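You operate a simulated robot arm through the tools that you are given. There is no shell and no other tool. Be economical: measure what you need, move in short steps, check, and stop when the job is done.

You run a simulated robot arm. Do the job below in one go: nothing can be reset, and whatever is moved stays where it is left.

JOB
Put things in order on the island top. At the end: the clear glass with a blue band stands where the honey jar stood; the white milk bottle is on the white butter dish; the honey jar from the island top stands where the white milk bottle stood; the beige small tin from the island top stands where the clear glass with a blue band stood; the purple melt pot from the island top stands on top of the yellow round cheese; whatever was shut is shut again. Leave all else as you found it, and nothing knocked over.

It is judged by the outcome, as a careful person would: the job done as asked, and still so three seconds after it is handed in. It fails if anything else is knocked over, pushed out of place, dropped, spilled or broken.

ROBOT AND FRAMES
A 7-joint arm with a two-finger parallel gripper, fixed in place. Base frame: the origin is at the foot of the arm, x ahead of it, y to its left, z up; the work surface is at about z = 0. Readings come in m, rad, newtons and seconds.
With the tool pointing down near the work surface it reaches from about 0.22 to 0.58 m from the base axis. Its first joint turns from -1.152 to 1.152 rad. Payload 2.5 kg.
The TCP is the grasp point between the finger pads, 0.023 m short of the fingertips. In the tool frame z runs along the fingers and y along their closing line. Largest opening 0.094 m; finger width 0.038, thickness 0.01; the body of the gripper, 0.054 by 0.096 m, starts 0.039 m behind the TCP.
Orientation is told as [roll, pitch, yaw] about the base's x, y, z axes, in that order, counted from this pose: with the fingers straight down and closing along the base's y, the tool's x points along the base's -x, its y along +y and its z along -z.

CONTROLS
- The arm moves only by the tool drive_tool. Its argument "motion" is a list of rows, each a list of 7 numbers: the closure, from 0 (fully open) to 1 (shut), then the shift along the tool's x, y, z in m, then the turn, a rotation vector about the tool's x, y, z in rad. In form: [[claw, tx, ty, tz, rx, ry, rz], ...]. A call has 1 to 20 rows; each row is the pose to reach, as a shift and turn from the pose commanded when the call began, along the tool's axes at that moment. Each row takes 0.2 s and may step no farther than 0.05 m and 0.15 rad from the row before; otherwise, or with a gripper value out of range, the whole call is refused. A pose out of reach is approached as far as the arm can. The call stops where the force on the tool passes 40 N (or 10 N more than at its start, if that is more) or the arm is blocked; 0.2 s more then pass. Each finger travels about 0.108 m/s and halts on what it meets, pressing with about 26 N; the grip force reading is that of the motor and also rises with nothing between the fingers. The clock runs only during rows and for 0.2 s after the last one: add rows that repeat a pose to give the fingers time. It gives the time, the measured TCP pose, the force on the tool (base axes), the opening and the grip force at its end, in the units of the frame above (readings bear some noise), and new pictures: "views" is both (left out), scene, wrist or none.
- Cameras (640 x 400 px; columns grow to the right, rows downward): "scene" is fixed at [0.1244, -0.4108, 0.5419]; the picture's right is [0.79, -0.61, 0.00], its down [-0.36, -0.47, -0.80] and it looks along [0.49, 0.64, -0.60] (base axes); focal length 308 px, centre (320, 200). "wrist" rides on the gripper at [0.086, 0.016, -0.075] in the tool frame; the picture's right is [-0.18, 0.98, 0.00], its down [-0.58, -0.11, -0.81] and it looks along [-0.79, -0.15, 0.59] (tool axes); focal length 243 px, centre (320, 200). There is no depth. A picture from a camera that has moved, and an enlarged one, comes with that camera's place and axes in the base frame and with its lens.
- zoom(camera, box): a new picture of the part [left, top, right, bottom] of that camera's present view, enlarged. No time passes.
- finish_job(): hands the job in; it is judged then, once.

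Go step by step. Nothing tells you positions but the pictures and the camera data: compare them with the known pose of the tool, close in by small moves and look again before you grip or let go. The budget is 120 turns and 170 pictures, counting those below and the enlarged ones. Unless the task says otherwise, let go and move clear before handing in, and close with one line.

The tools are called by a JSON object that holds its "op" and its "data". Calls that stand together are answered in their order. drive_tool: Moves the arm, as the interface text tells. Its arguments: {"type":"object","properties":{"motion":{"type":"array","items":{"type":"array","items":{"type":"number"}}},"views":{"type":"string","enum":["both","scene","wrist","none"]}},"required":["motion"]} The other tools are called the same way: zoom (camera, box) takes an enlarged picture of a part of a camera's view; finish_job () hands the job in.

At the start:

```text
time: 0.0
tool_pos: [0.3589, 0.0509, 0.315]
tool_rot: [0.0, 0.001, 0.0]
force: [-0.2, 0.0, -0.2]
finger_gap: 0.0939
finger_force: 0.1
```

scene: 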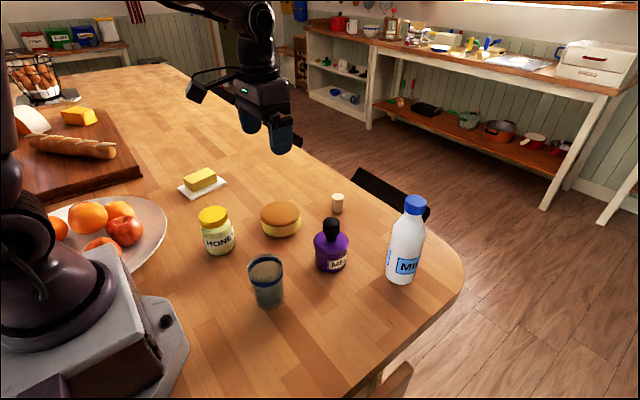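
wrist: 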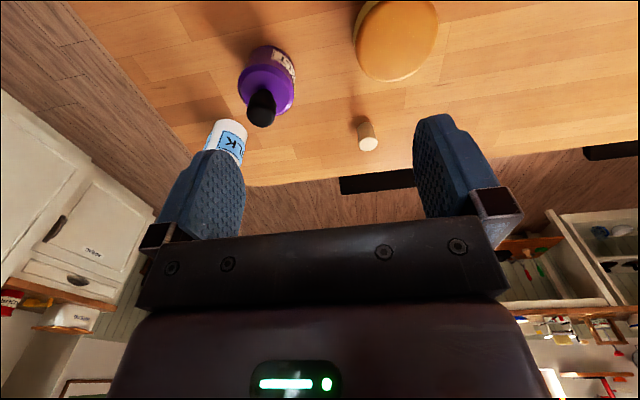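

I see the jar, glass, pot, milk bottle, tin, cheese and butter dish on the island. I'll zoom in to measure their footprints before moving.

{"op": "zoom", "data": {"camera": "scene", "box": [160, 150, 320, 250]}}

{"op": "zoom", "data": {"camera": "scene", "box": [300, 185, 460, 285]}}

{"op": "zoom", "data": {"camera": "scene", "box": [190, 210, 350, 310]}}

```text
4.00 times, centred on (240, 200) of scene
camera zoom: at [0.1244, -0.4108, 0.5419], right [0.79, -0.61, 0.0], down [-0.36, -0.47, -0.8], along [0.49, 0.64, -0.6], focal length 1233 px, centre (640, 200)
```

zoom: 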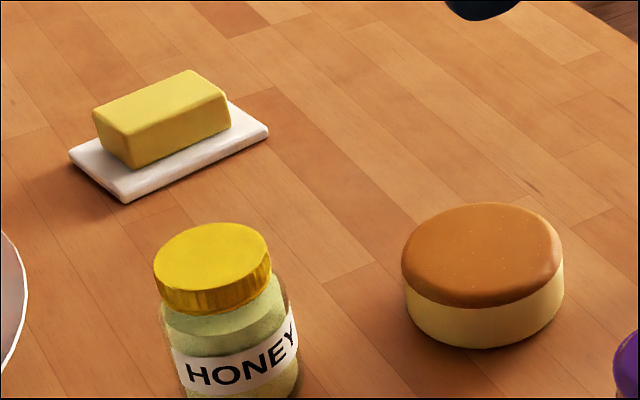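

```text
4.00 times, centred on (380, 235) of scene
camera zoom: at [0.1244, -0.4108, 0.5419], right [0.79, -0.61, 0.0], down [-0.36, -0.47, -0.8], along [0.49, 0.64, -0.6], focal length 1233 px, centre (80, 60)
```

zoom: 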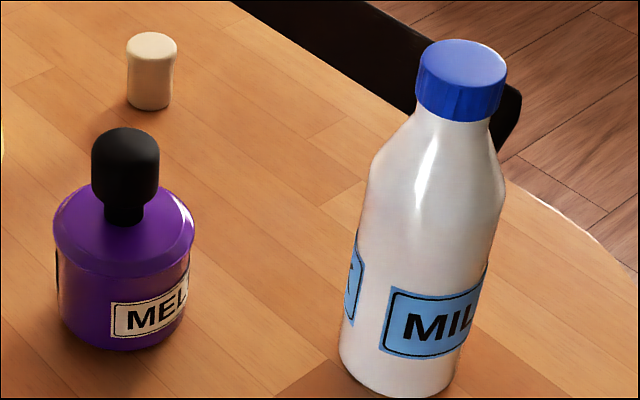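

```text
4.00 times, centred on (270, 260) of scene
camera zoom: at [0.1244, -0.4108, 0.5419], right [0.79, -0.61, 0.0], down [-0.36, -0.47, -0.8], along [0.49, 0.64, -0.6], focal length 1233 px, centre (520, -40)
```

zoom: 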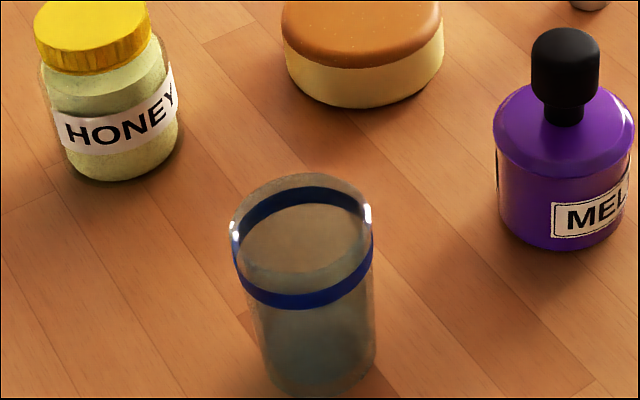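

The milk bottle is about at (0.545, -0.166), the tin at (0.578, 0.097), the pot at (0.445, -0.042), the glass at (0.277, -0.035), the honey at (0.255, 0.163), the cheese at (0.415, 0.142) and the dish at (0.317, 0.43). The milk goes first, so I move to a point above it.

{"op": "drive_tool", "data": {"motion": [[0, -0.026, -0.031, 0, 0, 0, 0], [0, -0.053, -0.062, 0, 0, 0, 0], [0, -0.08, -0.093, 0, 0, 0, 0], [0, -0.106, -0.124, 0, 0, 0, 0], [0, -0.133, -0.155, 0, 0, 0, 0], [0, -0.16, -0.186, 0, 0, 0, 0], [0, -0.186, -0.217, 0.015, 0, 0, 0], [0, -0.186, -0.217, 0.015, 0, 0, 0]]}}

```text
time: 1.8
tool_pos: [0.5445, -0.1651, 0.2994]
tool_rot: [0.001, 0.001, 0.0]
force: [0.5, 0.2, -0.1]
finger_gap: 0.0939
finger_force: 0.0
camera wrist: at [0.4584, -0.1483, 0.3725], right [0.18, 0.98, 0.0], down [0.58, -0.11, 0.81], along [0.79, -0.15, -0.59], focal length 243 px, centre (320, 200)
```

scene: 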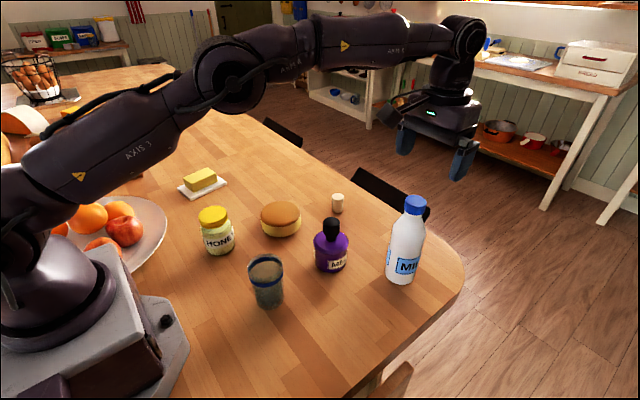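
wrist: 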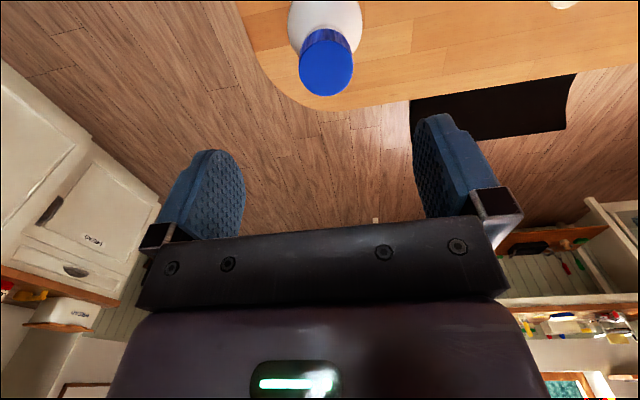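

The cap is at about (0.541, -0.158), with its top near z 0.197. I correct the position, lower part way and look again.

{"op": "drive_tool", "data": {"motion": [[0, 0.003, 0.007, 0.03, 0, 0, 0], [0, 0.003, 0.007, 0.06, 0, 0, 0], [0, 0.003, 0.007, 0.08, 0, 0, 0], [0, 0.003, 0.007, 0.08, 0, 0, 0]]}}

```text
time: 2.8
tool_pos: [0.5417, -0.1578, 0.2192]
tool_rot: [0.001, 0.002, 0.003]
force: [-0.4, -0.8, 0.3]
finger_gap: 0.094
finger_force: 0.1
camera wrist: at [0.4556, -0.1415, 0.2924], right [0.18, 0.98, 0.0], down [0.58, -0.11, 0.81], along [0.79, -0.15, -0.59], focal length 243 px, centre (320, 200)
```

scene: 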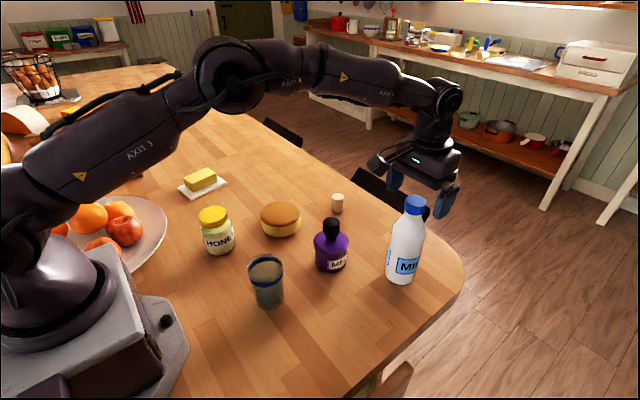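
wrist: 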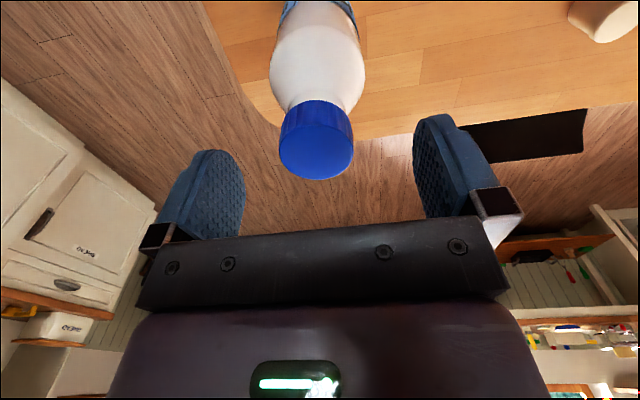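

Aligned. I descend, close on the cap, and check before lifting.

{"op": "drive_tool", "data": {"motion": [[0, 0, 0, 0.02, 0, 0, 0], [0, 0, 0, 0.041, 0, 0, 0], [0, 0, 0, 0.041, 0, 0, 0], [1, 0, 0, 0.041, 0, 0, 0], [1, 0, 0, 0.041, 0, 0, 0], [1, 0, 0, 0.041, 0, 0, 0]]}}

```text
time: 4.2
tool_pos: [0.5419, -0.1585, 0.1798]
tool_rot: [-0.001, 0.0, -0.001]
force: [0.1, -1.9, 2.8]
finger_gap: 0.0407
finger_force: 25.9
camera wrist: at [0.4556, -0.1411, 0.2522], right [0.18, 0.98, 0.0], down [0.58, -0.11, 0.81], along [0.79, -0.15, -0.59], focal length 243 px, centre (320, 200)
```

scene: 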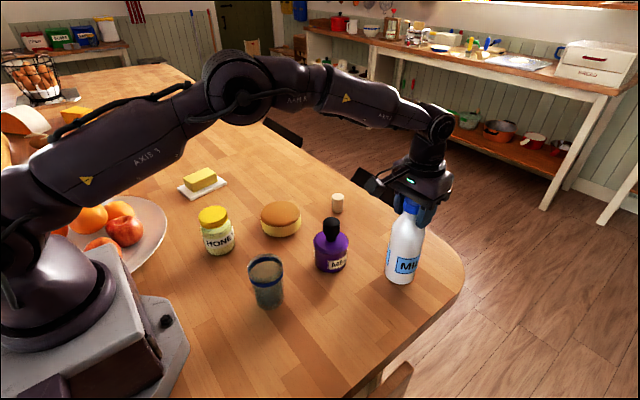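
wrist: 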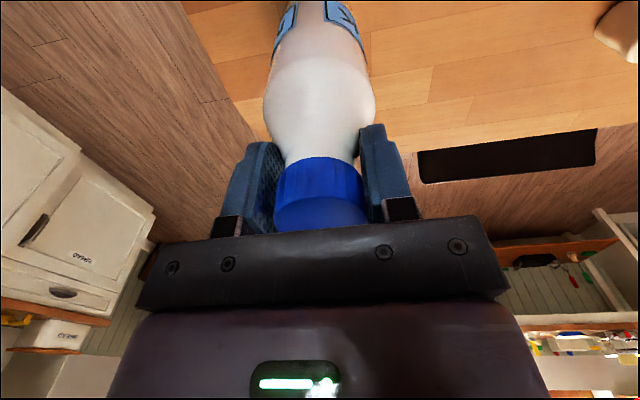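

Gripped (gap 0.041). I lift it.

{"op": "drive_tool", "data": {"motion": [[1, 0, 0, -0.01, 0, 0, 0], [1, 0, 0, -0.03, 0, 0, 0], [1, 0, 0, -0.055, 0, 0, 0], [1, 0, 0, -0.08, 0, 0, 0], [1, 0, 0, -0.105, 0, 0, 0], [1, 0, 0, -0.13, 0, 0, 0], [1, 0, 0, -0.15, 0, 0, 0], [1, 0, 0, -0.15, 0, 0, 0]]}}

```text
time: 6.0
tool_pos: [0.5408, -0.1573, 0.3285]
tool_rot: [0.001, 0.001, 0.0]
force: [-0.1, 0.0, -6.1]
finger_gap: 0.0359
finger_force: 25.4
camera wrist: at [0.4549, -0.1411, 0.4019], right [0.18, 0.98, 0.0], down [0.58, -0.11, 0.81], along [0.79, -0.15, -0.59], focal length 243 px, centre (320, 200)
```

scene: 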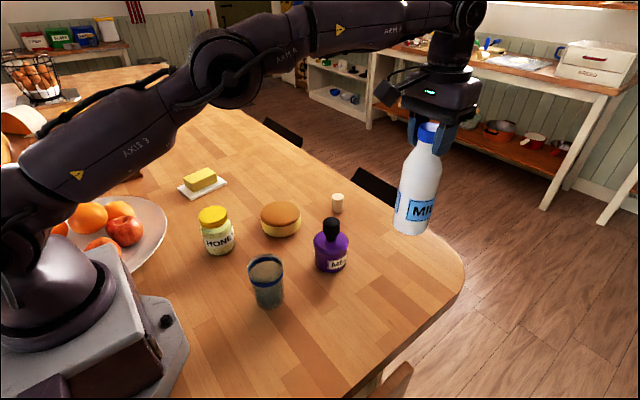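
wrist: 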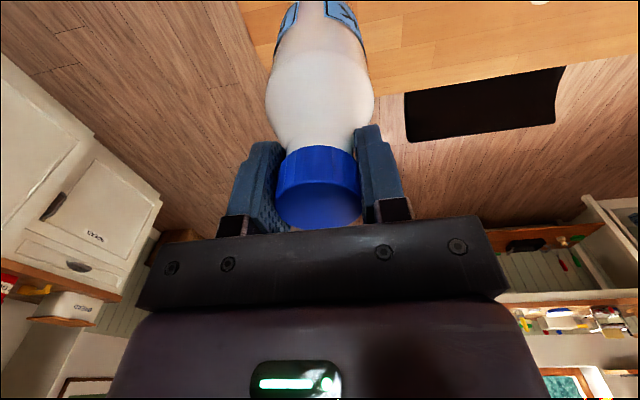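

Held steady. I carry it at height towards the butter dish.

{"op": "drive_tool", "data": {"motion": [[1, 0.006, 0.015, 0, 0, 0, 0], [1, 0.018, 0.047, 0, 0, 0, 0], [1, 0.03, 0.079, 0, 0, 0, 0], [1, 0.042, 0.111, 0, 0, 0, 0], [1, 0.054, 0.143, 0, 0, 0, 0], [1, 0.066, 0.175, 0, 0, 0, 0], [1, 0.078, 0.207, 0, 0, 0, 0], [1, 0.091, 0.239, 0, 0, 0, 0], [1, 0.103, 0.271, 0, 0, 0, 0], [1, 0.115, 0.303, 0, 0, 0, 0], [1, 0.127, 0.335, 0, 0, 0, 0], [1, 0.139, 0.367, 0, 0, 0, 0], [1, 0.152, 0.399, 0, 0, 0, 0], [1, 0.164, 0.431, 0, 0, 0, 0], [1, 0.177, 0.463, 0, 0, 0, 0], [1, 0.189, 0.495, 0, 0, 0, 0], [1, 0.202, 0.527, 0, 0, 0, 0], [1, 0.214, 0.556, 0, 0, 0, 0], [1, 0.222, 0.575, 0, 0, 0, 0], [1, 0.225, 0.583, 0, 0, 0, 0]]}}

```text
time: 10.2
tool_pos: [0.3152, 0.4259, 0.3281]
tool_rot: [0.002, 0.0, -0.002]
force: [-0.9, 0.6, -5.8]
finger_gap: 0.0363
finger_force: 26.0
camera wrist: at [0.2294, 0.4421, 0.4011], right [0.18, 0.98, 0.0], down [0.58, -0.11, 0.81], along [0.79, -0.15, -0.59], focal length 243 px, centre (320, 200)
```

scene: 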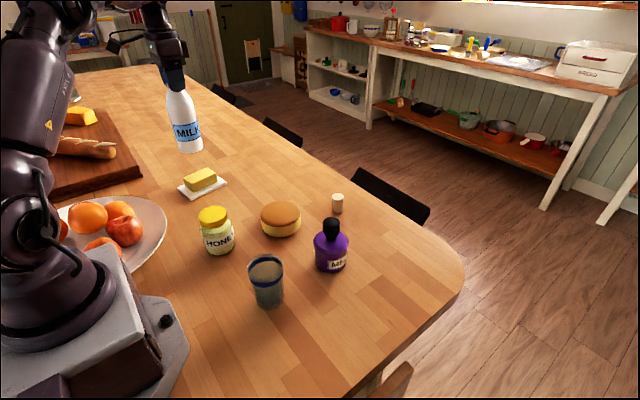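
wrist: 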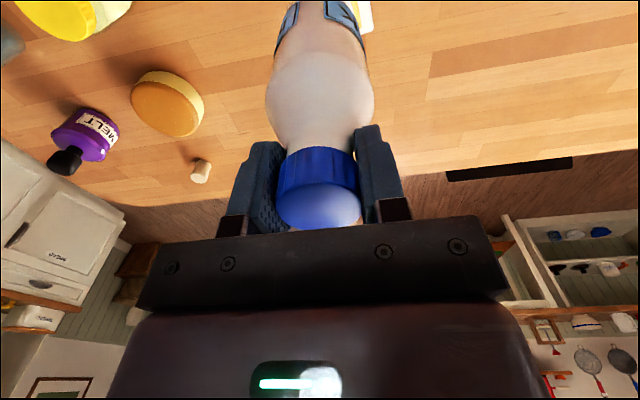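

I zoom in to compare the bottle's base with the butter.

{"op": "zoom", "data": {"camera": "scene", "box": [120, 110, 280, 210]}}

{"op": "zoom", "data": {"camera": "wrist", "box": [240, 0, 400, 100]}}

```text
4.00 times, centred on (200, 160) of scene
camera zoom: at [0.1245, -0.4108, 0.5419], right [0.79, -0.61, 0.0], down [-0.36, -0.47, -0.8], along [0.49, 0.64, -0.6], focal length 1233 px, centre (800, 360)
```

zoom: 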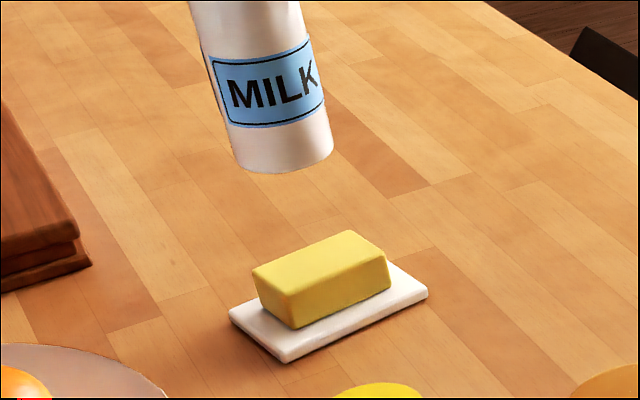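

```text
4.00 times, centred on (320, 50) of wrist
camera zoom: at [0.2294, 0.4421, 0.4011], right [0.18, 0.98, 0.0], down [0.58, -0.11, 0.81], along [0.79, -0.15, -0.59], focal length 970 px, centre (320, 800)
```

zoom: 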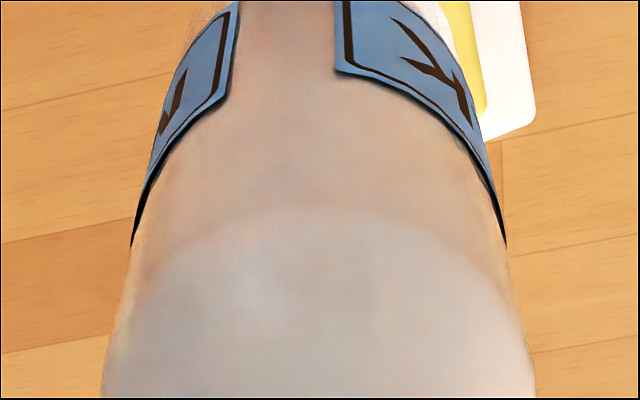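

The butter block's centre is at about (0.319, 0.443) with its top near z 0.034. I move over it, lower most of the way and check.

{"op": "drive_tool", "data": {"motion": [[1, -0.004, 0.017, 0.0, 0, 0, 0], [1, -0.004, 0.017, 0.025, 0, 0, 0], [1, -0.004, 0.017, 0.05, 0, 0, 0], [1, -0.004, 0.017, 0.075, 0, 0, 0], [1, -0.004, 0.017, 0.092, 0, 0, 0], [1, -0.004, 0.017, 0.092, 0, 0, 0]], "views": "scene"}}

{"op": "zoom", "data": {"camera": "scene", "box": [120, 110, 280, 210]}}

{"op": "zoom", "data": {"camera": "wrist", "box": [160, 0, 480, 200]}}

```text
time: 11.6
tool_pos: [0.3191, 0.4428, 0.2359]
tool_rot: [-0.001, -0.001, 0.0]
force: [0.7, 0.3, -5.9]
finger_gap: 0.0363
finger_force: 26.0
```

scene: 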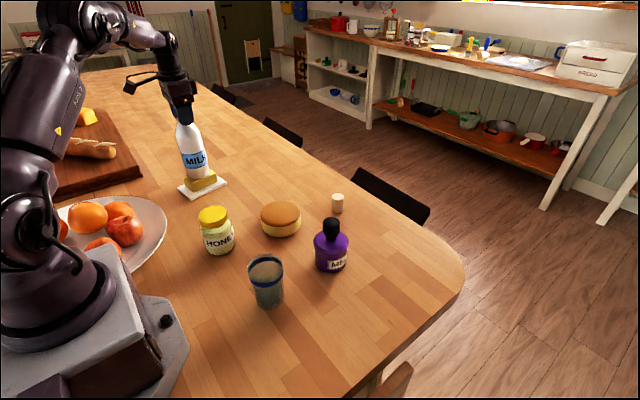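

```text
4.00 times, centred on (200, 160) of scene
camera zoom: at [0.1245, -0.4108, 0.5419], right [0.79, -0.61, 0.0], down [-0.36, -0.47, -0.8], along [0.49, 0.64, -0.6], focal length 1233 px, centre (800, 360)
```

zoom: 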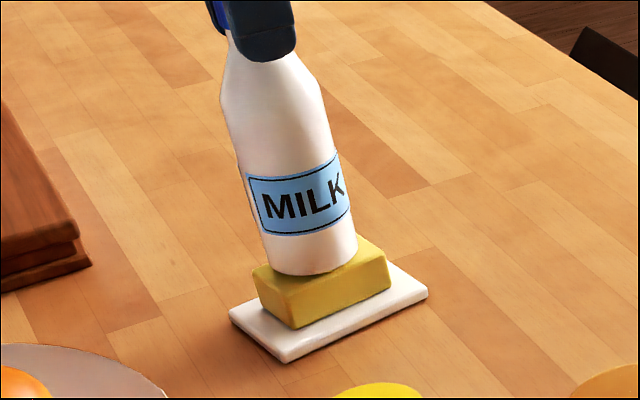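

```text
2.00 times, centred on (320, 100) of wrist
camera zoom: at [0.2336, 0.459, 0.3088], right [0.18, 0.98, 0.0], down [0.58, -0.11, 0.81], along [0.79, -0.15, -0.59], focal length 485 px, centre (320, 400)
```

zoom: 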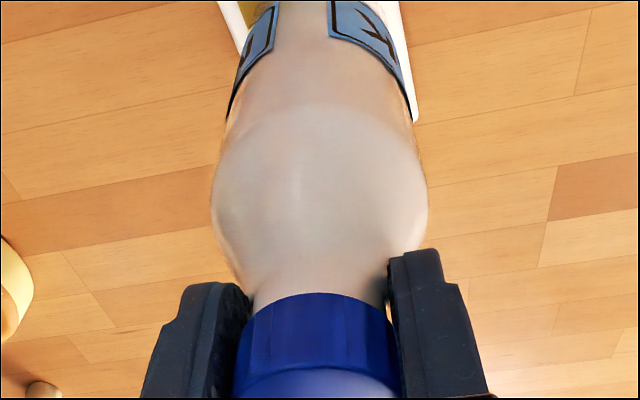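

The base lines up with the butter to within a few millimetres. I nudge it slightly and lower in small steps until contact.

{"op": "drive_tool", "data": {"motion": [[1, -0.003, 0, 0.004, 0, 0, 0], [1, -0.003, 0, 0.008, 0, 0, 0], [1, -0.003, 0, 0.011, 0, 0, 0], [1, -0.003, 0, 0.011, 0, 0, 0]], "views": "none"}}

{"op": "zoom", "data": {"camera": "scene", "box": [120, 110, 280, 210]}}

```text
time: 12.6
tool_pos: [0.3247, 0.4419, 0.2295]
tool_rot: [0.007, -0.007, -0.002]
force: [-2.8, -7.9, 35.8]
finger_gap: 0.037
finger_force: 26.3
```

```text
4.00 times, centred on (200, 160) of scene
camera zoom: at [0.1243, -0.411, 0.5418], right [0.79, -0.61, 0.0], down [-0.36, -0.47, -0.8], along [0.49, 0.64, -0.6], focal length 1233 px, centre (800, 360)
```

zoom: 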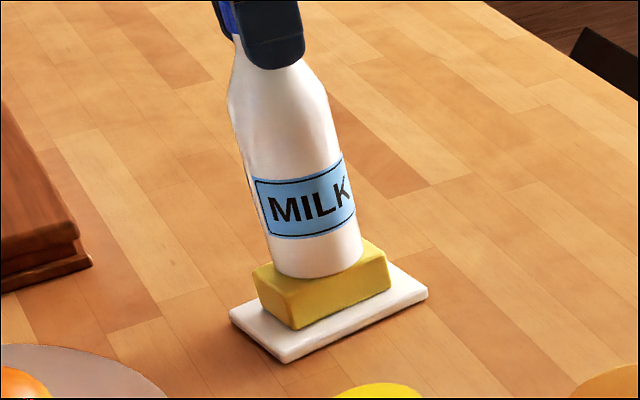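

It touched at TCP z about 0.231, so the butter top is near 0.044 and its true centre is closer to (0.317, 0.426). I lift slightly, shift and check.

{"op": "drive_tool", "data": {"motion": [[1, 0, 0, -0.01, 0, 0, 0], [1, 0, 0, -0.022, 0, 0, 0], [1, 0.001, -0.01, -0.022, 0, 0, 0], [1, 0.001, -0.02, -0.022, 0, 0, 0], [1, 0.001, -0.02, -0.018, 0, 0, 0], [1, 0.001, -0.02, -0.013, 0, 0, 0], [1, 0.001, -0.02, -0.013, 0, 0, 0]], "views": "none"}}

{"op": "zoom", "data": {"camera": "scene", "box": [120, 110, 280, 210]}}

{"op": "zoom", "data": {"camera": "wrist", "box": [160, 0, 480, 200]}}

```text
time: 14.2
tool_pos: [0.322, 0.4231, 0.2379]
tool_rot: [0.0, 0.001, 0.001]
force: [-0.2, 0.8, -5.9]
finger_gap: 0.0359
finger_force: 25.9
```

```text
4.00 times, centred on (200, 160) of scene
camera zoom: at [0.1245, -0.4108, 0.5419], right [0.79, -0.61, 0.0], down [-0.36, -0.47, -0.8], along [0.49, 0.64, -0.6], focal length 1233 px, centre (800, 360)
```

zoom: 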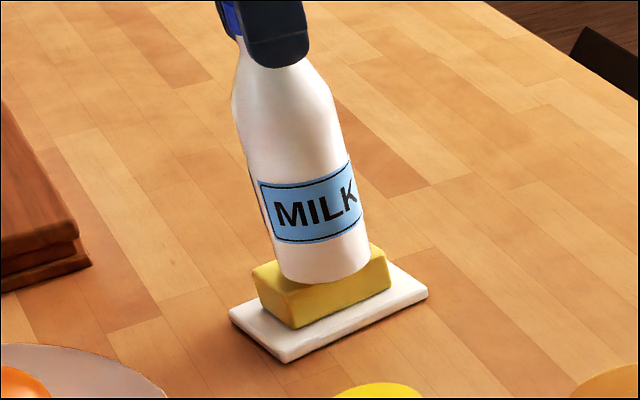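

```text
2.00 times, centred on (320, 100) of wrist
camera zoom: at [0.2354, 0.4388, 0.311], right [0.18, 0.98, 0.0], down [0.58, -0.11, 0.81], along [0.79, -0.15, -0.59], focal length 485 px, centre (320, 400)
```

zoom: 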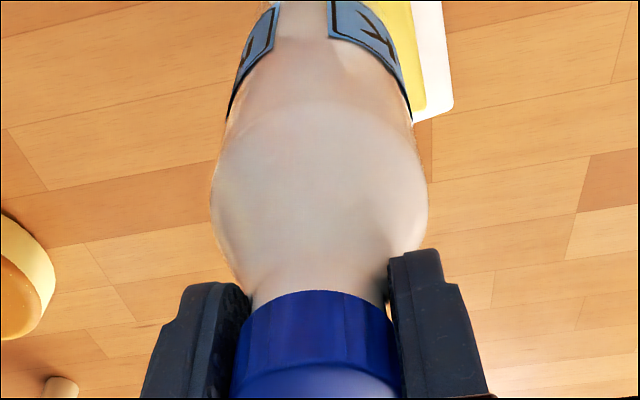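

The wrist view shows the dish's far corner. Both views together put its centre at about (0.318, 0.433), so I shift 1 cm back and lower to light contact.

{"op": "drive_tool", "data": {"motion": [[1, 0.002, 0.01, 0, 0, 0, 0], [1, 0.002, 0.01, 0.003, 0, 0, 0], [1, 0.002, 0.01, 0.005, 0, 0, 0], [1, 0.002, 0.01, 0.007, 0, 0, 0], [1, 0.002, 0.01, 0.007, 0, 0, 0]], "views": "none"}}

{"op": "zoom", "data": {"camera": "scene", "box": [120, 110, 280, 210]}}

{"op": "zoom", "data": {"camera": "wrist", "box": [160, 0, 480, 200]}}

```text
time: 15.4
tool_pos: [0.3197, 0.4332, 0.2316]
tool_rot: [-0.001, -0.001, 0.0]
force: [-1.3, -2.0, 3.0]
finger_gap: 0.0364
finger_force: 26.0
```

```text
4.00 times, centred on (200, 160) of scene
camera zoom: at [0.1244, -0.4108, 0.5419], right [0.79, -0.61, 0.0], down [-0.36, -0.47, -0.8], along [0.49, 0.64, -0.6], focal length 1233 px, centre (800, 360)
```

zoom: 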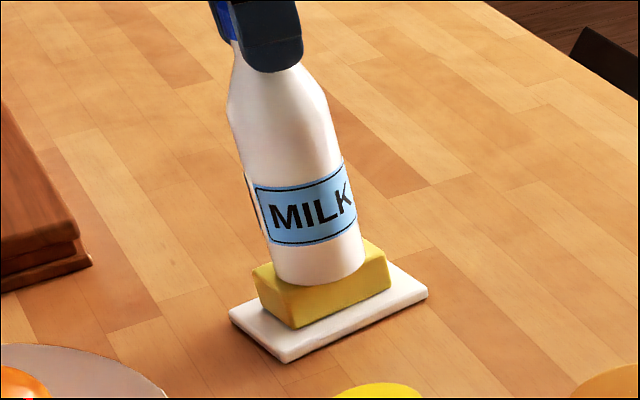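

```text
2.00 times, centred on (320, 100) of wrist
camera zoom: at [0.2337, 0.4486, 0.305], right [0.18, 0.98, 0.0], down [0.58, -0.11, 0.81], along [0.79, -0.15, -0.59], focal length 485 px, centre (320, 400)
```

zoom: 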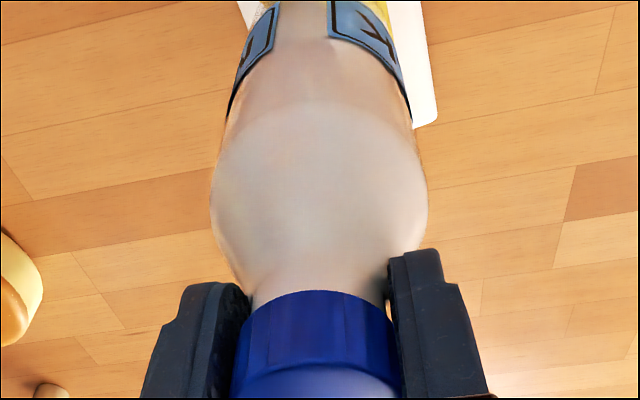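

Light contact and well seated over the butter. I release gently, then rise straight up.

{"op": "drive_tool", "data": {"motion": [[0.6, 0, 0, 0, 0, 0, 0], [0.5, 0, 0, 0, 0, 0, 0], [0.3, 0, 0, 0, 0, 0, 0], [0.1, 0, 0, 0, 0, 0, 0], [0, 0, 0, -0.02, 0, 0, 0], [0, 0, 0, -0.05, 0, 0, 0], [0, 0, 0, -0.09, 0, 0, 0]]}}

{"op": "zoom", "data": {"camera": "scene", "box": [120, 110, 280, 210]}}

```text
time: 17.0
tool_pos: [0.3181, 0.4317, 0.3229]
tool_rot: [0.0, -0.001, 0.0]
force: [0.3, 0.6, 0.2]
finger_gap: 0.0944
finger_force: 0.0
camera wrist: at [0.2325, 0.4491, 0.3949], right [0.18, 0.98, 0.0], down [0.58, -0.11, 0.81], along [0.79, -0.15, -0.59], focal length 243 px, centre (320, 200)
```

scene: 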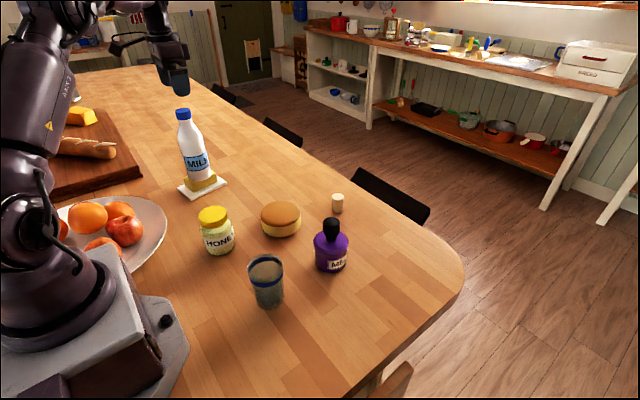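
wrist: 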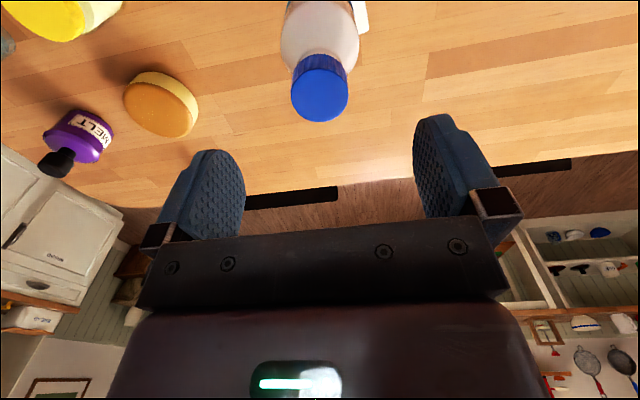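

```text
4.00 times, centred on (200, 160) of scene
camera zoom: at [0.1244, -0.4108, 0.5419], right [0.79, -0.61, 0.0], down [-0.36, -0.47, -0.8], along [0.49, 0.64, -0.6], focal length 1233 px, centre (800, 360)
```

zoom: 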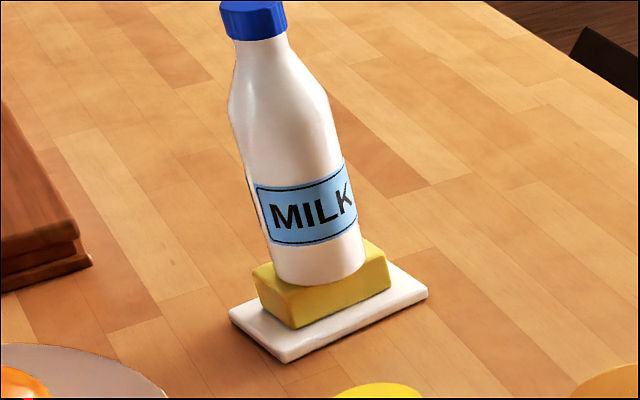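

The bottle stands firmly on the dish. Next is the honey jar, so I move above it.

{"op": "drive_tool", "data": {"motion": [[0, 0.008, -0.034, 0, 0, 0, 0], [0, 0.016, -0.068, 0, 0, 0, 0], [0, 0.024, -0.102, 0, 0, 0, 0], [0, 0.032, -0.136, 0, 0, 0, 0], [0, 0.04, -0.17, 0, 0, 0, 0], [0, 0.048, -0.204, 0, 0, 0, 0], [0, 0.056, -0.238, 0.03, 0, 0, 0], [0, 0.063, -0.269, 0.06, 0, 0, 0], [0, 0.063, -0.269, 0.1, 0, 0, 0], [0, 0.063, -0.269, 0.14, 0, 0, 0], [0, 0.063, -0.269, 0.14, 0, 0, 0]]}}

```text
time: 19.4
tool_pos: [0.2582, 0.1641, 0.1797]
tool_rot: [0.0, 0.001, 0.001]
force: [0.4, 1.2, -0.3]
finger_gap: 0.0939
finger_force: 0.0
camera wrist: at [0.1707, 0.1804, 0.2533], right [0.18, 0.98, 0.0], down [0.58, -0.11, 0.81], along [0.79, -0.15, -0.59], focal length 243 px, centre (320, 200)
```

scene: 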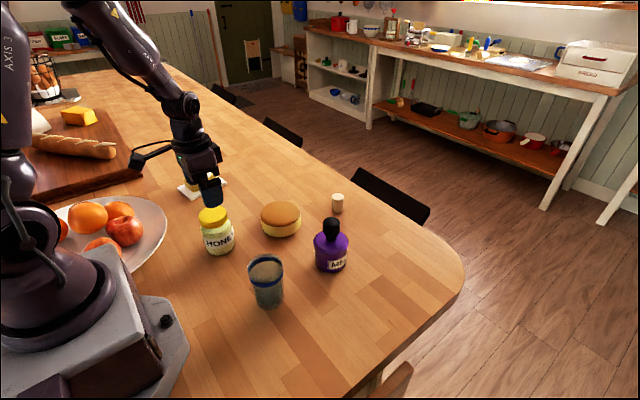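
wrist: 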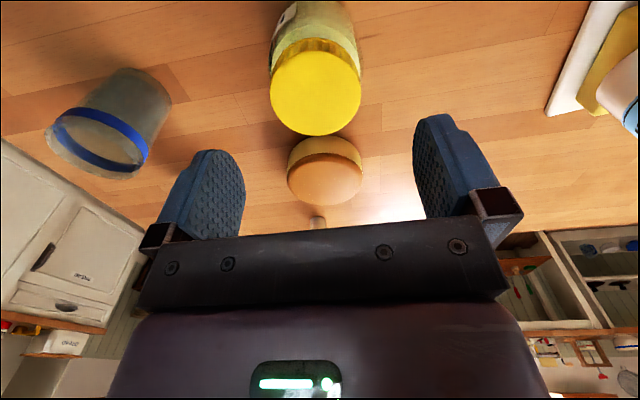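

The lid is at about (0.258, 0.161) with its top near 0.097. I descend around it and grip.

{"op": "drive_tool", "data": {"motion": [[0, 0, -0.003, 0.03, 0, 0, 0], [0, 0, -0.003, 0.06, 0, 0, 0], [0, 0, -0.003, 0.09, 0, 0, 0], [0, 0, -0.003, 0.115, 0, 0, 0], [0, 0, -0.003, 0.115, 0, 0, 0], [1, 0, -0.003, 0.115, 0, 0, 0], [1, 0, -0.003, 0.115, 0, 0, 0], [1, 0, -0.003, 0.115, 0, 0, 0]]}}

```text
time: 21.2
tool_pos: [0.2564, 0.161, 0.0674]
tool_rot: [0.002, 0.001, 0.001]
force: [0.0, 0.0, -0.4]
finger_gap: 0.0714
finger_force: 25.9
camera wrist: at [0.1709, 0.1775, 0.1393], right [0.18, 0.98, 0.0], down [0.58, -0.11, 0.81], along [0.79, -0.15, -0.59], focal length 243 px, centre (320, 200)
```

scene: 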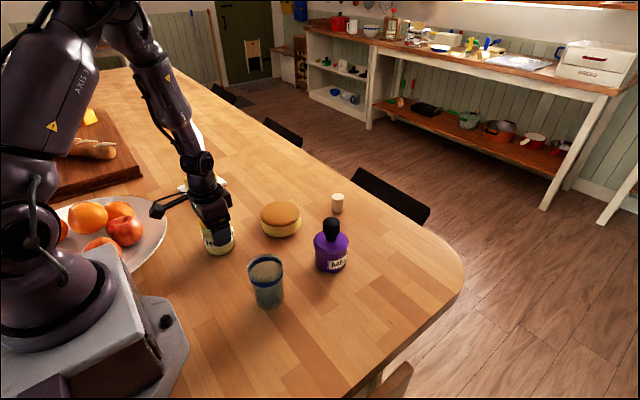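
wrist: 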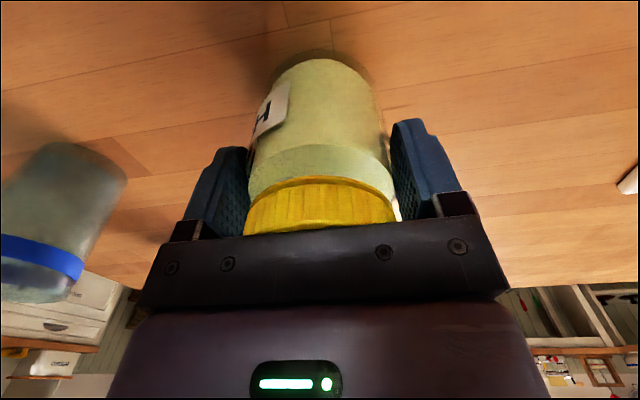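

Gripped (gap 0.071). I lift it clear and carry it over to the milk's old spot.

{"op": "drive_tool", "data": {"motion": [[1, 0, 0, -0.015, 0, 0, 0], [1, 0, 0, -0.045, 0, 0, 0], [1, 0, 0, -0.08, 0, 0, 0], [1, 0, 0, -0.115, 0, 0, 0], [1, 0, 0, -0.15, 0, 0, 0], [1, 0, 0, -0.185, 0, 0, 0], [1, -0.012, -0.0137, -0.195, 0, 0, 0], [1, -0.035, -0.04, -0.195, 0, 0, 0], [1, -0.06, -0.068, -0.195, 0, 0, 0], [1, -0.085, -0.097, -0.195, 0, 0, 0], [1, -0.11, -0.125, -0.195, 0, 0, 0], [1, -0.135, -0.154, -0.195, 0, 0, 0], [1, -0.16, -0.182, -0.195, 0, 0, 0], [1, -0.185, -0.211, -0.195, 0, 0, 0], [1, -0.21, -0.239, -0.195, 0, 0, 0], [1, -0.235, -0.268, -0.195, 0, 0, 0], [1, -0.26, -0.296, -0.195, 0, 0, 0], [1, -0.275, -0.313, -0.195, 0, 0, 0], [1, -0.281, -0.32, -0.195, 0, 0, 0], [1, -0.281, -0.32, -0.195, 0, 0, 0]]}}

```text
time: 25.4
tool_pos: [0.5385, -0.1603, 0.2625]
tool_rot: [0.0, 0.0, 0.002]
force: [-0.3, 0.4, -4.3]
finger_gap: 0.0712
finger_force: 26.1
camera wrist: at [0.4518, -0.1432, 0.3347], right [0.18, 0.98, 0.0], down [0.58, -0.11, 0.81], along [0.79, -0.15, -0.59], focal length 243 px, centre (320, 200)
```

scene: 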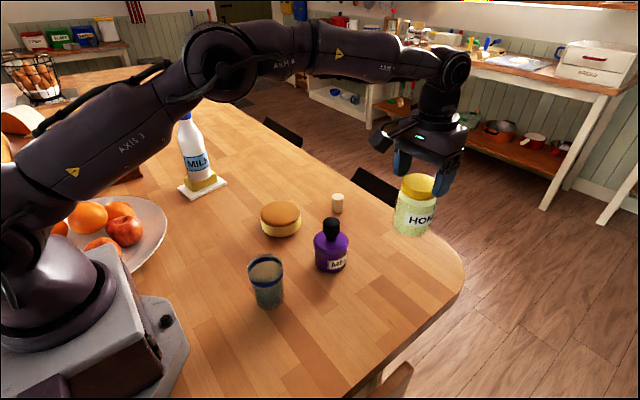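
wrist: 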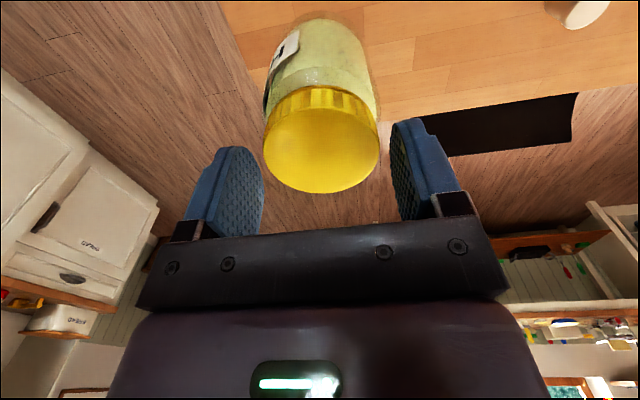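

The jar has slid down in the grip somewhat. I look closely before doing anything else.

{"op": "zoom", "data": {"camera": "scene", "box": [340, 130, 500, 230]}}

{"op": "zoom", "data": {"camera": "wrist", "box": [160, 0, 480, 200]}}

```text
4.00 times, centred on (420, 180) of scene
camera zoom: at [0.1245, -0.4108, 0.5419], right [0.79, -0.61, 0.0], down [-0.36, -0.47, -0.8], along [0.49, 0.64, -0.6], focal length 1233 px, centre (-80, 280)
```

zoom: 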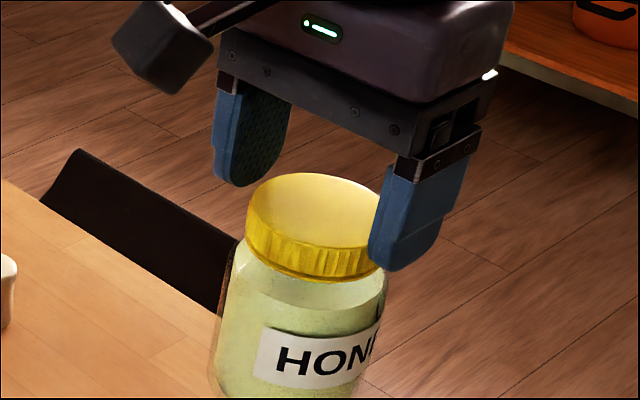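

```text
2.00 times, centred on (320, 100) of wrist
camera zoom: at [0.4518, -0.1432, 0.3347], right [0.18, 0.98, 0.0], down [0.58, -0.11, 0.81], along [0.79, -0.15, -0.59], focal length 485 px, centre (320, 400)
```

zoom: 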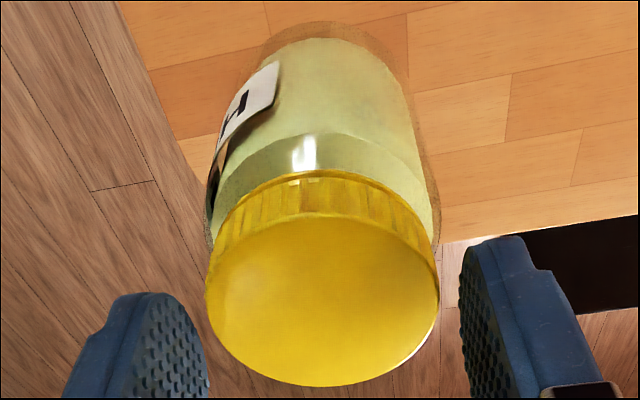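

It is held only by the very fingertips on the lid. I lower straight down at once over the target spot, stopping just above the table.

{"op": "drive_tool", "data": {"motion": [[1, 0, 0, 0.01, 0, 0, 0], [1, 0, 0, 0.03, 0, 0, 0], [1, 0, 0, 0.055, 0, 0, 0], [1, 0, 0, 0.08, 0, 0, 0], [1, 0, 0, 0.102, 0, 0, 0], [1, 0, 0, 0.115, 0, 0, 0], [1, 0, 0, 0.122, 0, 0, 0]]}}

```text
time: 27.0
tool_pos: [0.5385, -0.1589, 0.1394]
tool_rot: [0.001, -0.001, 0.0]
force: [-0.3, 0.3, -4.5]
finger_gap: 0.0712
finger_force: 25.5
camera wrist: at [0.4521, -0.1429, 0.2119], right [0.18, 0.98, 0.0], down [0.58, -0.11, 0.81], along [0.79, -0.15, -0.59], focal length 243 px, centre (320, 200)
```

scene: 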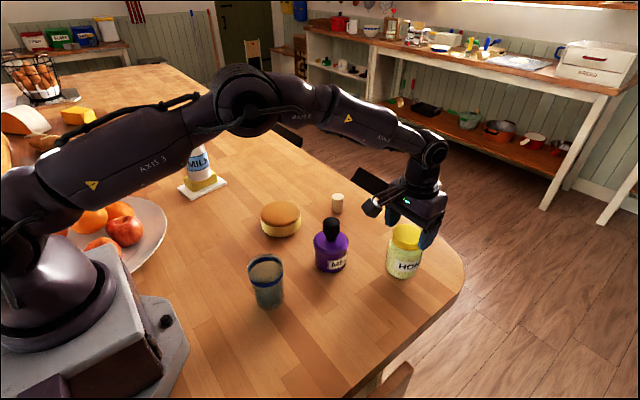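
wrist: 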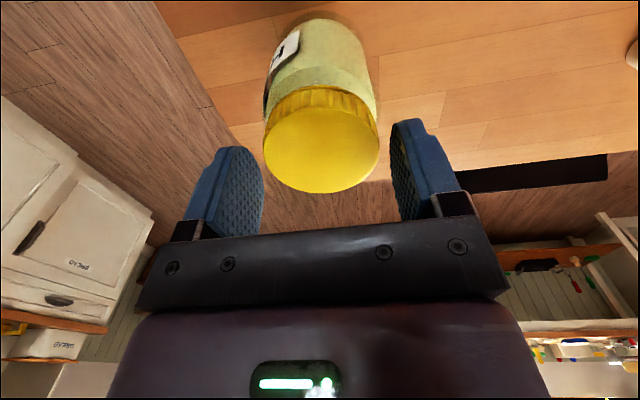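

Still held, with the base about 1 cm up. I creep down to contact.

{"op": "drive_tool", "data": {"motion": [[1, 0, 0, 0.002, 0, 0, 0], [1, 0, 0, 0.004, 0, 0, 0], [1, 0, 0, 0.006, 0, 0, 0], [1, 0, 0, 0.007, 0, 0, 0]], "views": "none"}}

{"op": "zoom", "data": {"camera": "scene", "box": [340, 200, 500, 300]}}

```text
time: 28.0
tool_pos: [0.5376, -0.1595, 0.1322]
tool_rot: [-0.001, 0.0, -0.001]
force: [0.2, 0.0, -4.0]
finger_gap: 0.071
finger_force: 26.1
```

```text
4.00 times, centred on (420, 250) of scene
camera zoom: at [0.1245, -0.4108, 0.5419], right [0.79, -0.61, 0.0], down [-0.36, -0.47, -0.8], along [0.49, 0.64, -0.6], focal length 1233 px, centre (-80, 0)
```

zoom: 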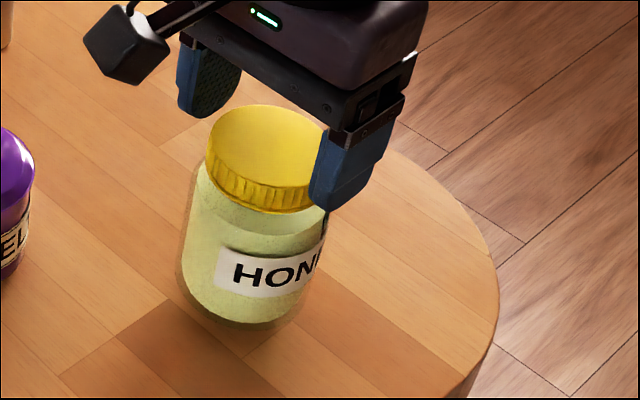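

{"op": "drive_tool", "data": {"motion": [[1, 0, 0, 0.002, 0, 0, 0], [1, 0, 0, 0.0035, 0, 0, 0], [1, 0, 0, 0.005, 0, 0, 0], [1, 0, 0, 0.005, 0, 0, 0]], "views": "none"}}

{"op": "zoom", "data": {"camera": "scene", "box": [340, 200, 500, 300]}}

```text
time: 29.0
tool_pos: [0.5384, -0.1594, 0.1276]
tool_rot: [0.0, -0.001, 0.0]
force: [0.0, 0.0, -4.5]
finger_gap: 0.0711
finger_force: 26.6
```

```text
4.00 times, centred on (420, 250) of scene
camera zoom: at [0.1245, -0.4108, 0.5419], right [0.79, -0.61, 0.0], down [-0.36, -0.47, -0.8], along [0.49, 0.64, -0.6], focal length 1233 px, centre (-80, 0)
```

zoom: 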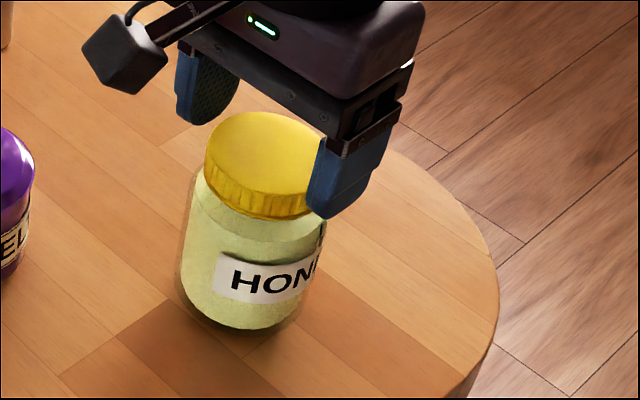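

{"op": "drive_tool", "data": {"motion": [[1, 0, 0, 0.0015, 0, 0, 0], [1, 0, 0, 0.003, 0, 0, 0], [1, 0, 0, 0.0045, 0, 0, 0], [1, 0, 0, 0.0045, 0, 0, 0]], "views": "none"}}

```text
time: 30.0
tool_pos: [0.5372, -0.1598, 0.1241]
tool_rot: [0.0, -0.003, 0.001]
force: [-4.0, 1.9, 6.0]
finger_gap: 0.0714
finger_force: 26.3
```

The jar is on the table. I release gently and rise.

{"op": "drive_tool", "data": {"motion": [[0.2, 0, 0, 0, 0, 0, 0], [0.1, 0, 0, 0, 0, 0, 0], [0, 0, 0, 0, 0, 0, 0], [0, 0, 0, -0.03, 0, 0, 0], [0, 0, 0, -0.06, 0, 0, 0], [0, 0, 0, -0.1, 0, 0, 0]]}}

{"op": "zoom", "data": {"camera": "scene", "box": [340, 200, 500, 300]}}

```text
time: 31.4
tool_pos: [0.5392, -0.1606, 0.2236]
tool_rot: [-0.001, -0.001, 0.0]
force: [-0.1, 0.2, -0.1]
finger_gap: 0.0939
finger_force: 0.0
camera wrist: at [0.4523, -0.1434, 0.2958], right [0.18, 0.98, 0.0], down [0.58, -0.11, 0.81], along [0.79, -0.15, -0.59], focal length 243 px, centre (320, 200)
```

scene: 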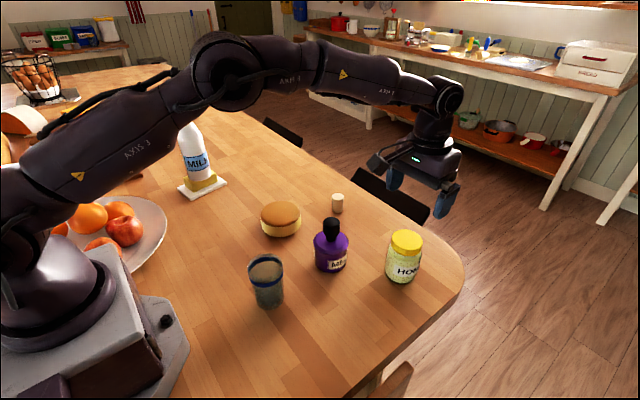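
wrist: 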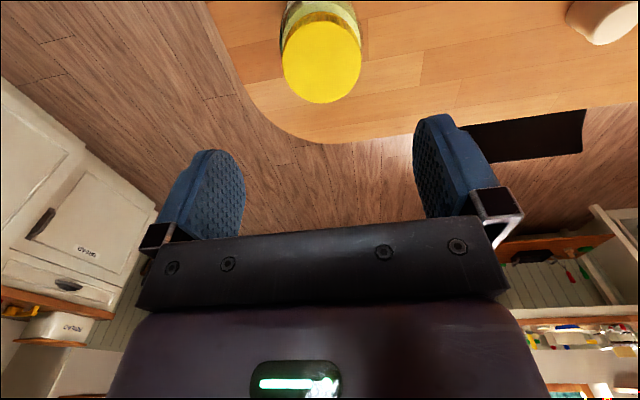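

```text
4.00 times, centred on (420, 250) of scene
camera zoom: at [0.1244, -0.4108, 0.5419], right [0.79, -0.61, 0.0], down [-0.36, -0.47, -0.8], along [0.49, 0.64, -0.6], focal length 1233 px, centre (-80, 0)
```

zoom: 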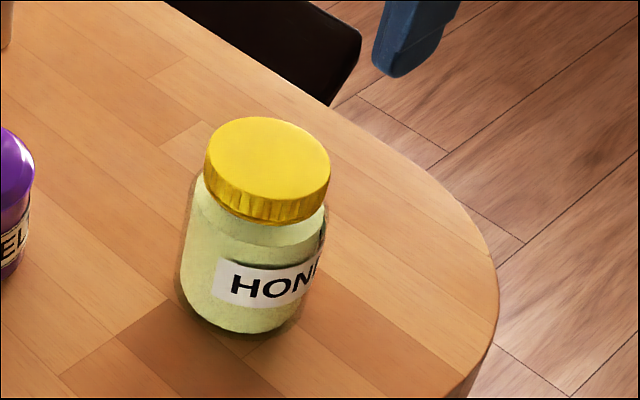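

The honey stands at (0.539, -0.159), right on the milk's old spot. Next is the glass: since the jar's glass slid in the grip, I'll carry this one low and slowly.

{"op": "drive_tool", "data": {"motion": [[0, 0.033, 0.0155, 0, 0, 0, 0], [0, 0.066, 0.031, 0, 0, 0, 0], [0, 0.098, 0.047, 0, 0, 0, 0], [0, 0.131, 0.0625, 0, 0, 0, 0], [0, 0.164, 0.078, 0, 0, 0, 0], [0, 0.197, 0.094, 0, 0, 0, 0], [0, 0.23, 0.109, 0.01, 0, 0, 0], [0, 0.262, 0.125, 0.03, 0, 0, 0], [0, 0.262, 0.125, 0.05, 0, 0, 0], [0, 0.262, 0.125, 0.05, 0, 0, 0]]}}

```text
time: 33.6
tool_pos: [0.2756, -0.0346, 0.1722]
tool_rot: [0.001, 0.001, 0.003]
force: [-0.4, 0.1, 0.4]
finger_gap: 0.0938
finger_force: 0.1
camera wrist: at [0.1895, -0.0183, 0.2455], right [0.18, 0.98, 0.0], down [0.58, -0.11, 0.81], along [0.79, -0.15, -0.59], focal length 243 px, centre (320, 200)
```

scene: 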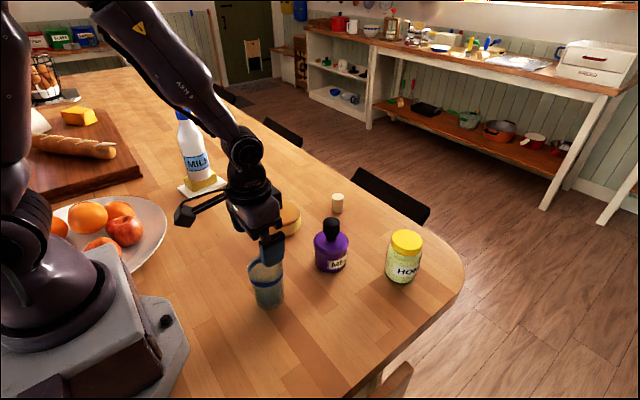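
wrist: 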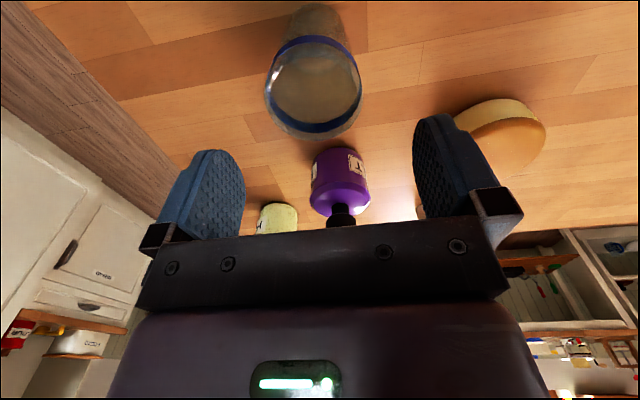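

The rim is centred at about (0.278, -0.038). I descend around it and close.

{"op": "drive_tool", "data": {"motion": [[0, -0.002, -0.003, 0.03, 0, 0, 0], [0, -0.002, -0.003, 0.06, 0, 0, 0], [0, -0.002, -0.003, 0.09, 0, 0, 0], [0, -0.002, -0.003, 0.11, 0, 0, 0], [0, -0.002, -0.003, 0.11, 0, 0, 0], [1, -0.002, -0.003, 0.11, 0, 0, 0], [1, -0.002, -0.003, 0.11, 0, 0, 0], [1, -0.002, -0.003, 0.11, 0, 0, 0]]}}

{"op": "zoom", "data": {"camera": "scene", "box": [190, 230, 350, 330]}}

```text
time: 35.4
tool_pos: [0.2777, -0.0376, 0.0625]
tool_rot: [-0.001, 0.001, 0.001]
force: [0.3, 0.7, 0.7]
finger_gap: 0.0639
finger_force: 26.5
camera wrist: at [0.1916, -0.0209, 0.1354], right [0.18, 0.98, 0.0], down [0.58, -0.11, 0.81], along [0.79, -0.15, -0.59], focal length 243 px, centre (320, 200)
```

scene: 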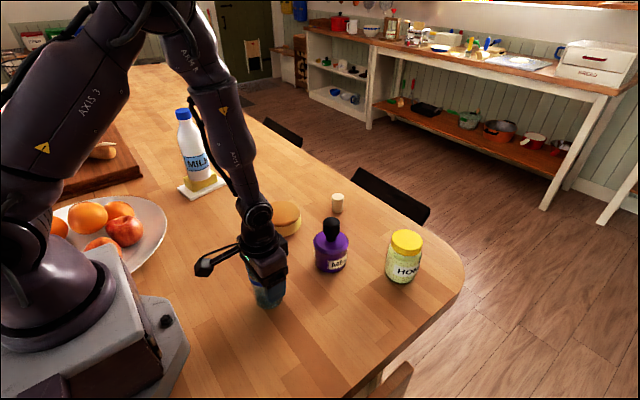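
wrist: 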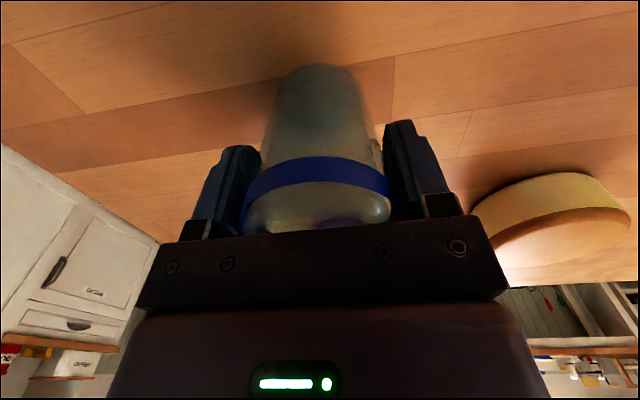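

```text
4.00 times, centred on (270, 280) of scene
camera zoom: at [0.1244, -0.4108, 0.5419], right [0.79, -0.61, 0.0], down [-0.36, -0.47, -0.8], along [0.49, 0.64, -0.6], focal length 1233 px, centre (520, -120)
```

zoom: 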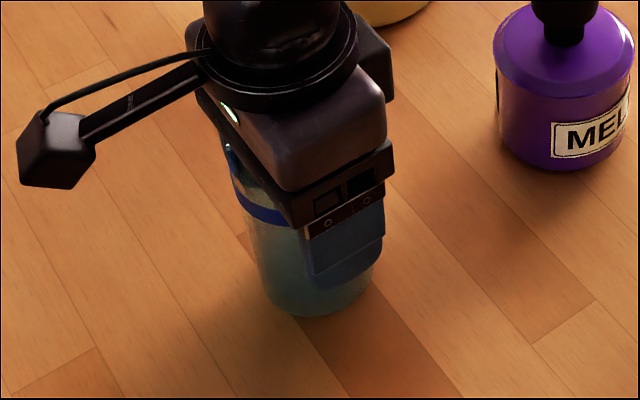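

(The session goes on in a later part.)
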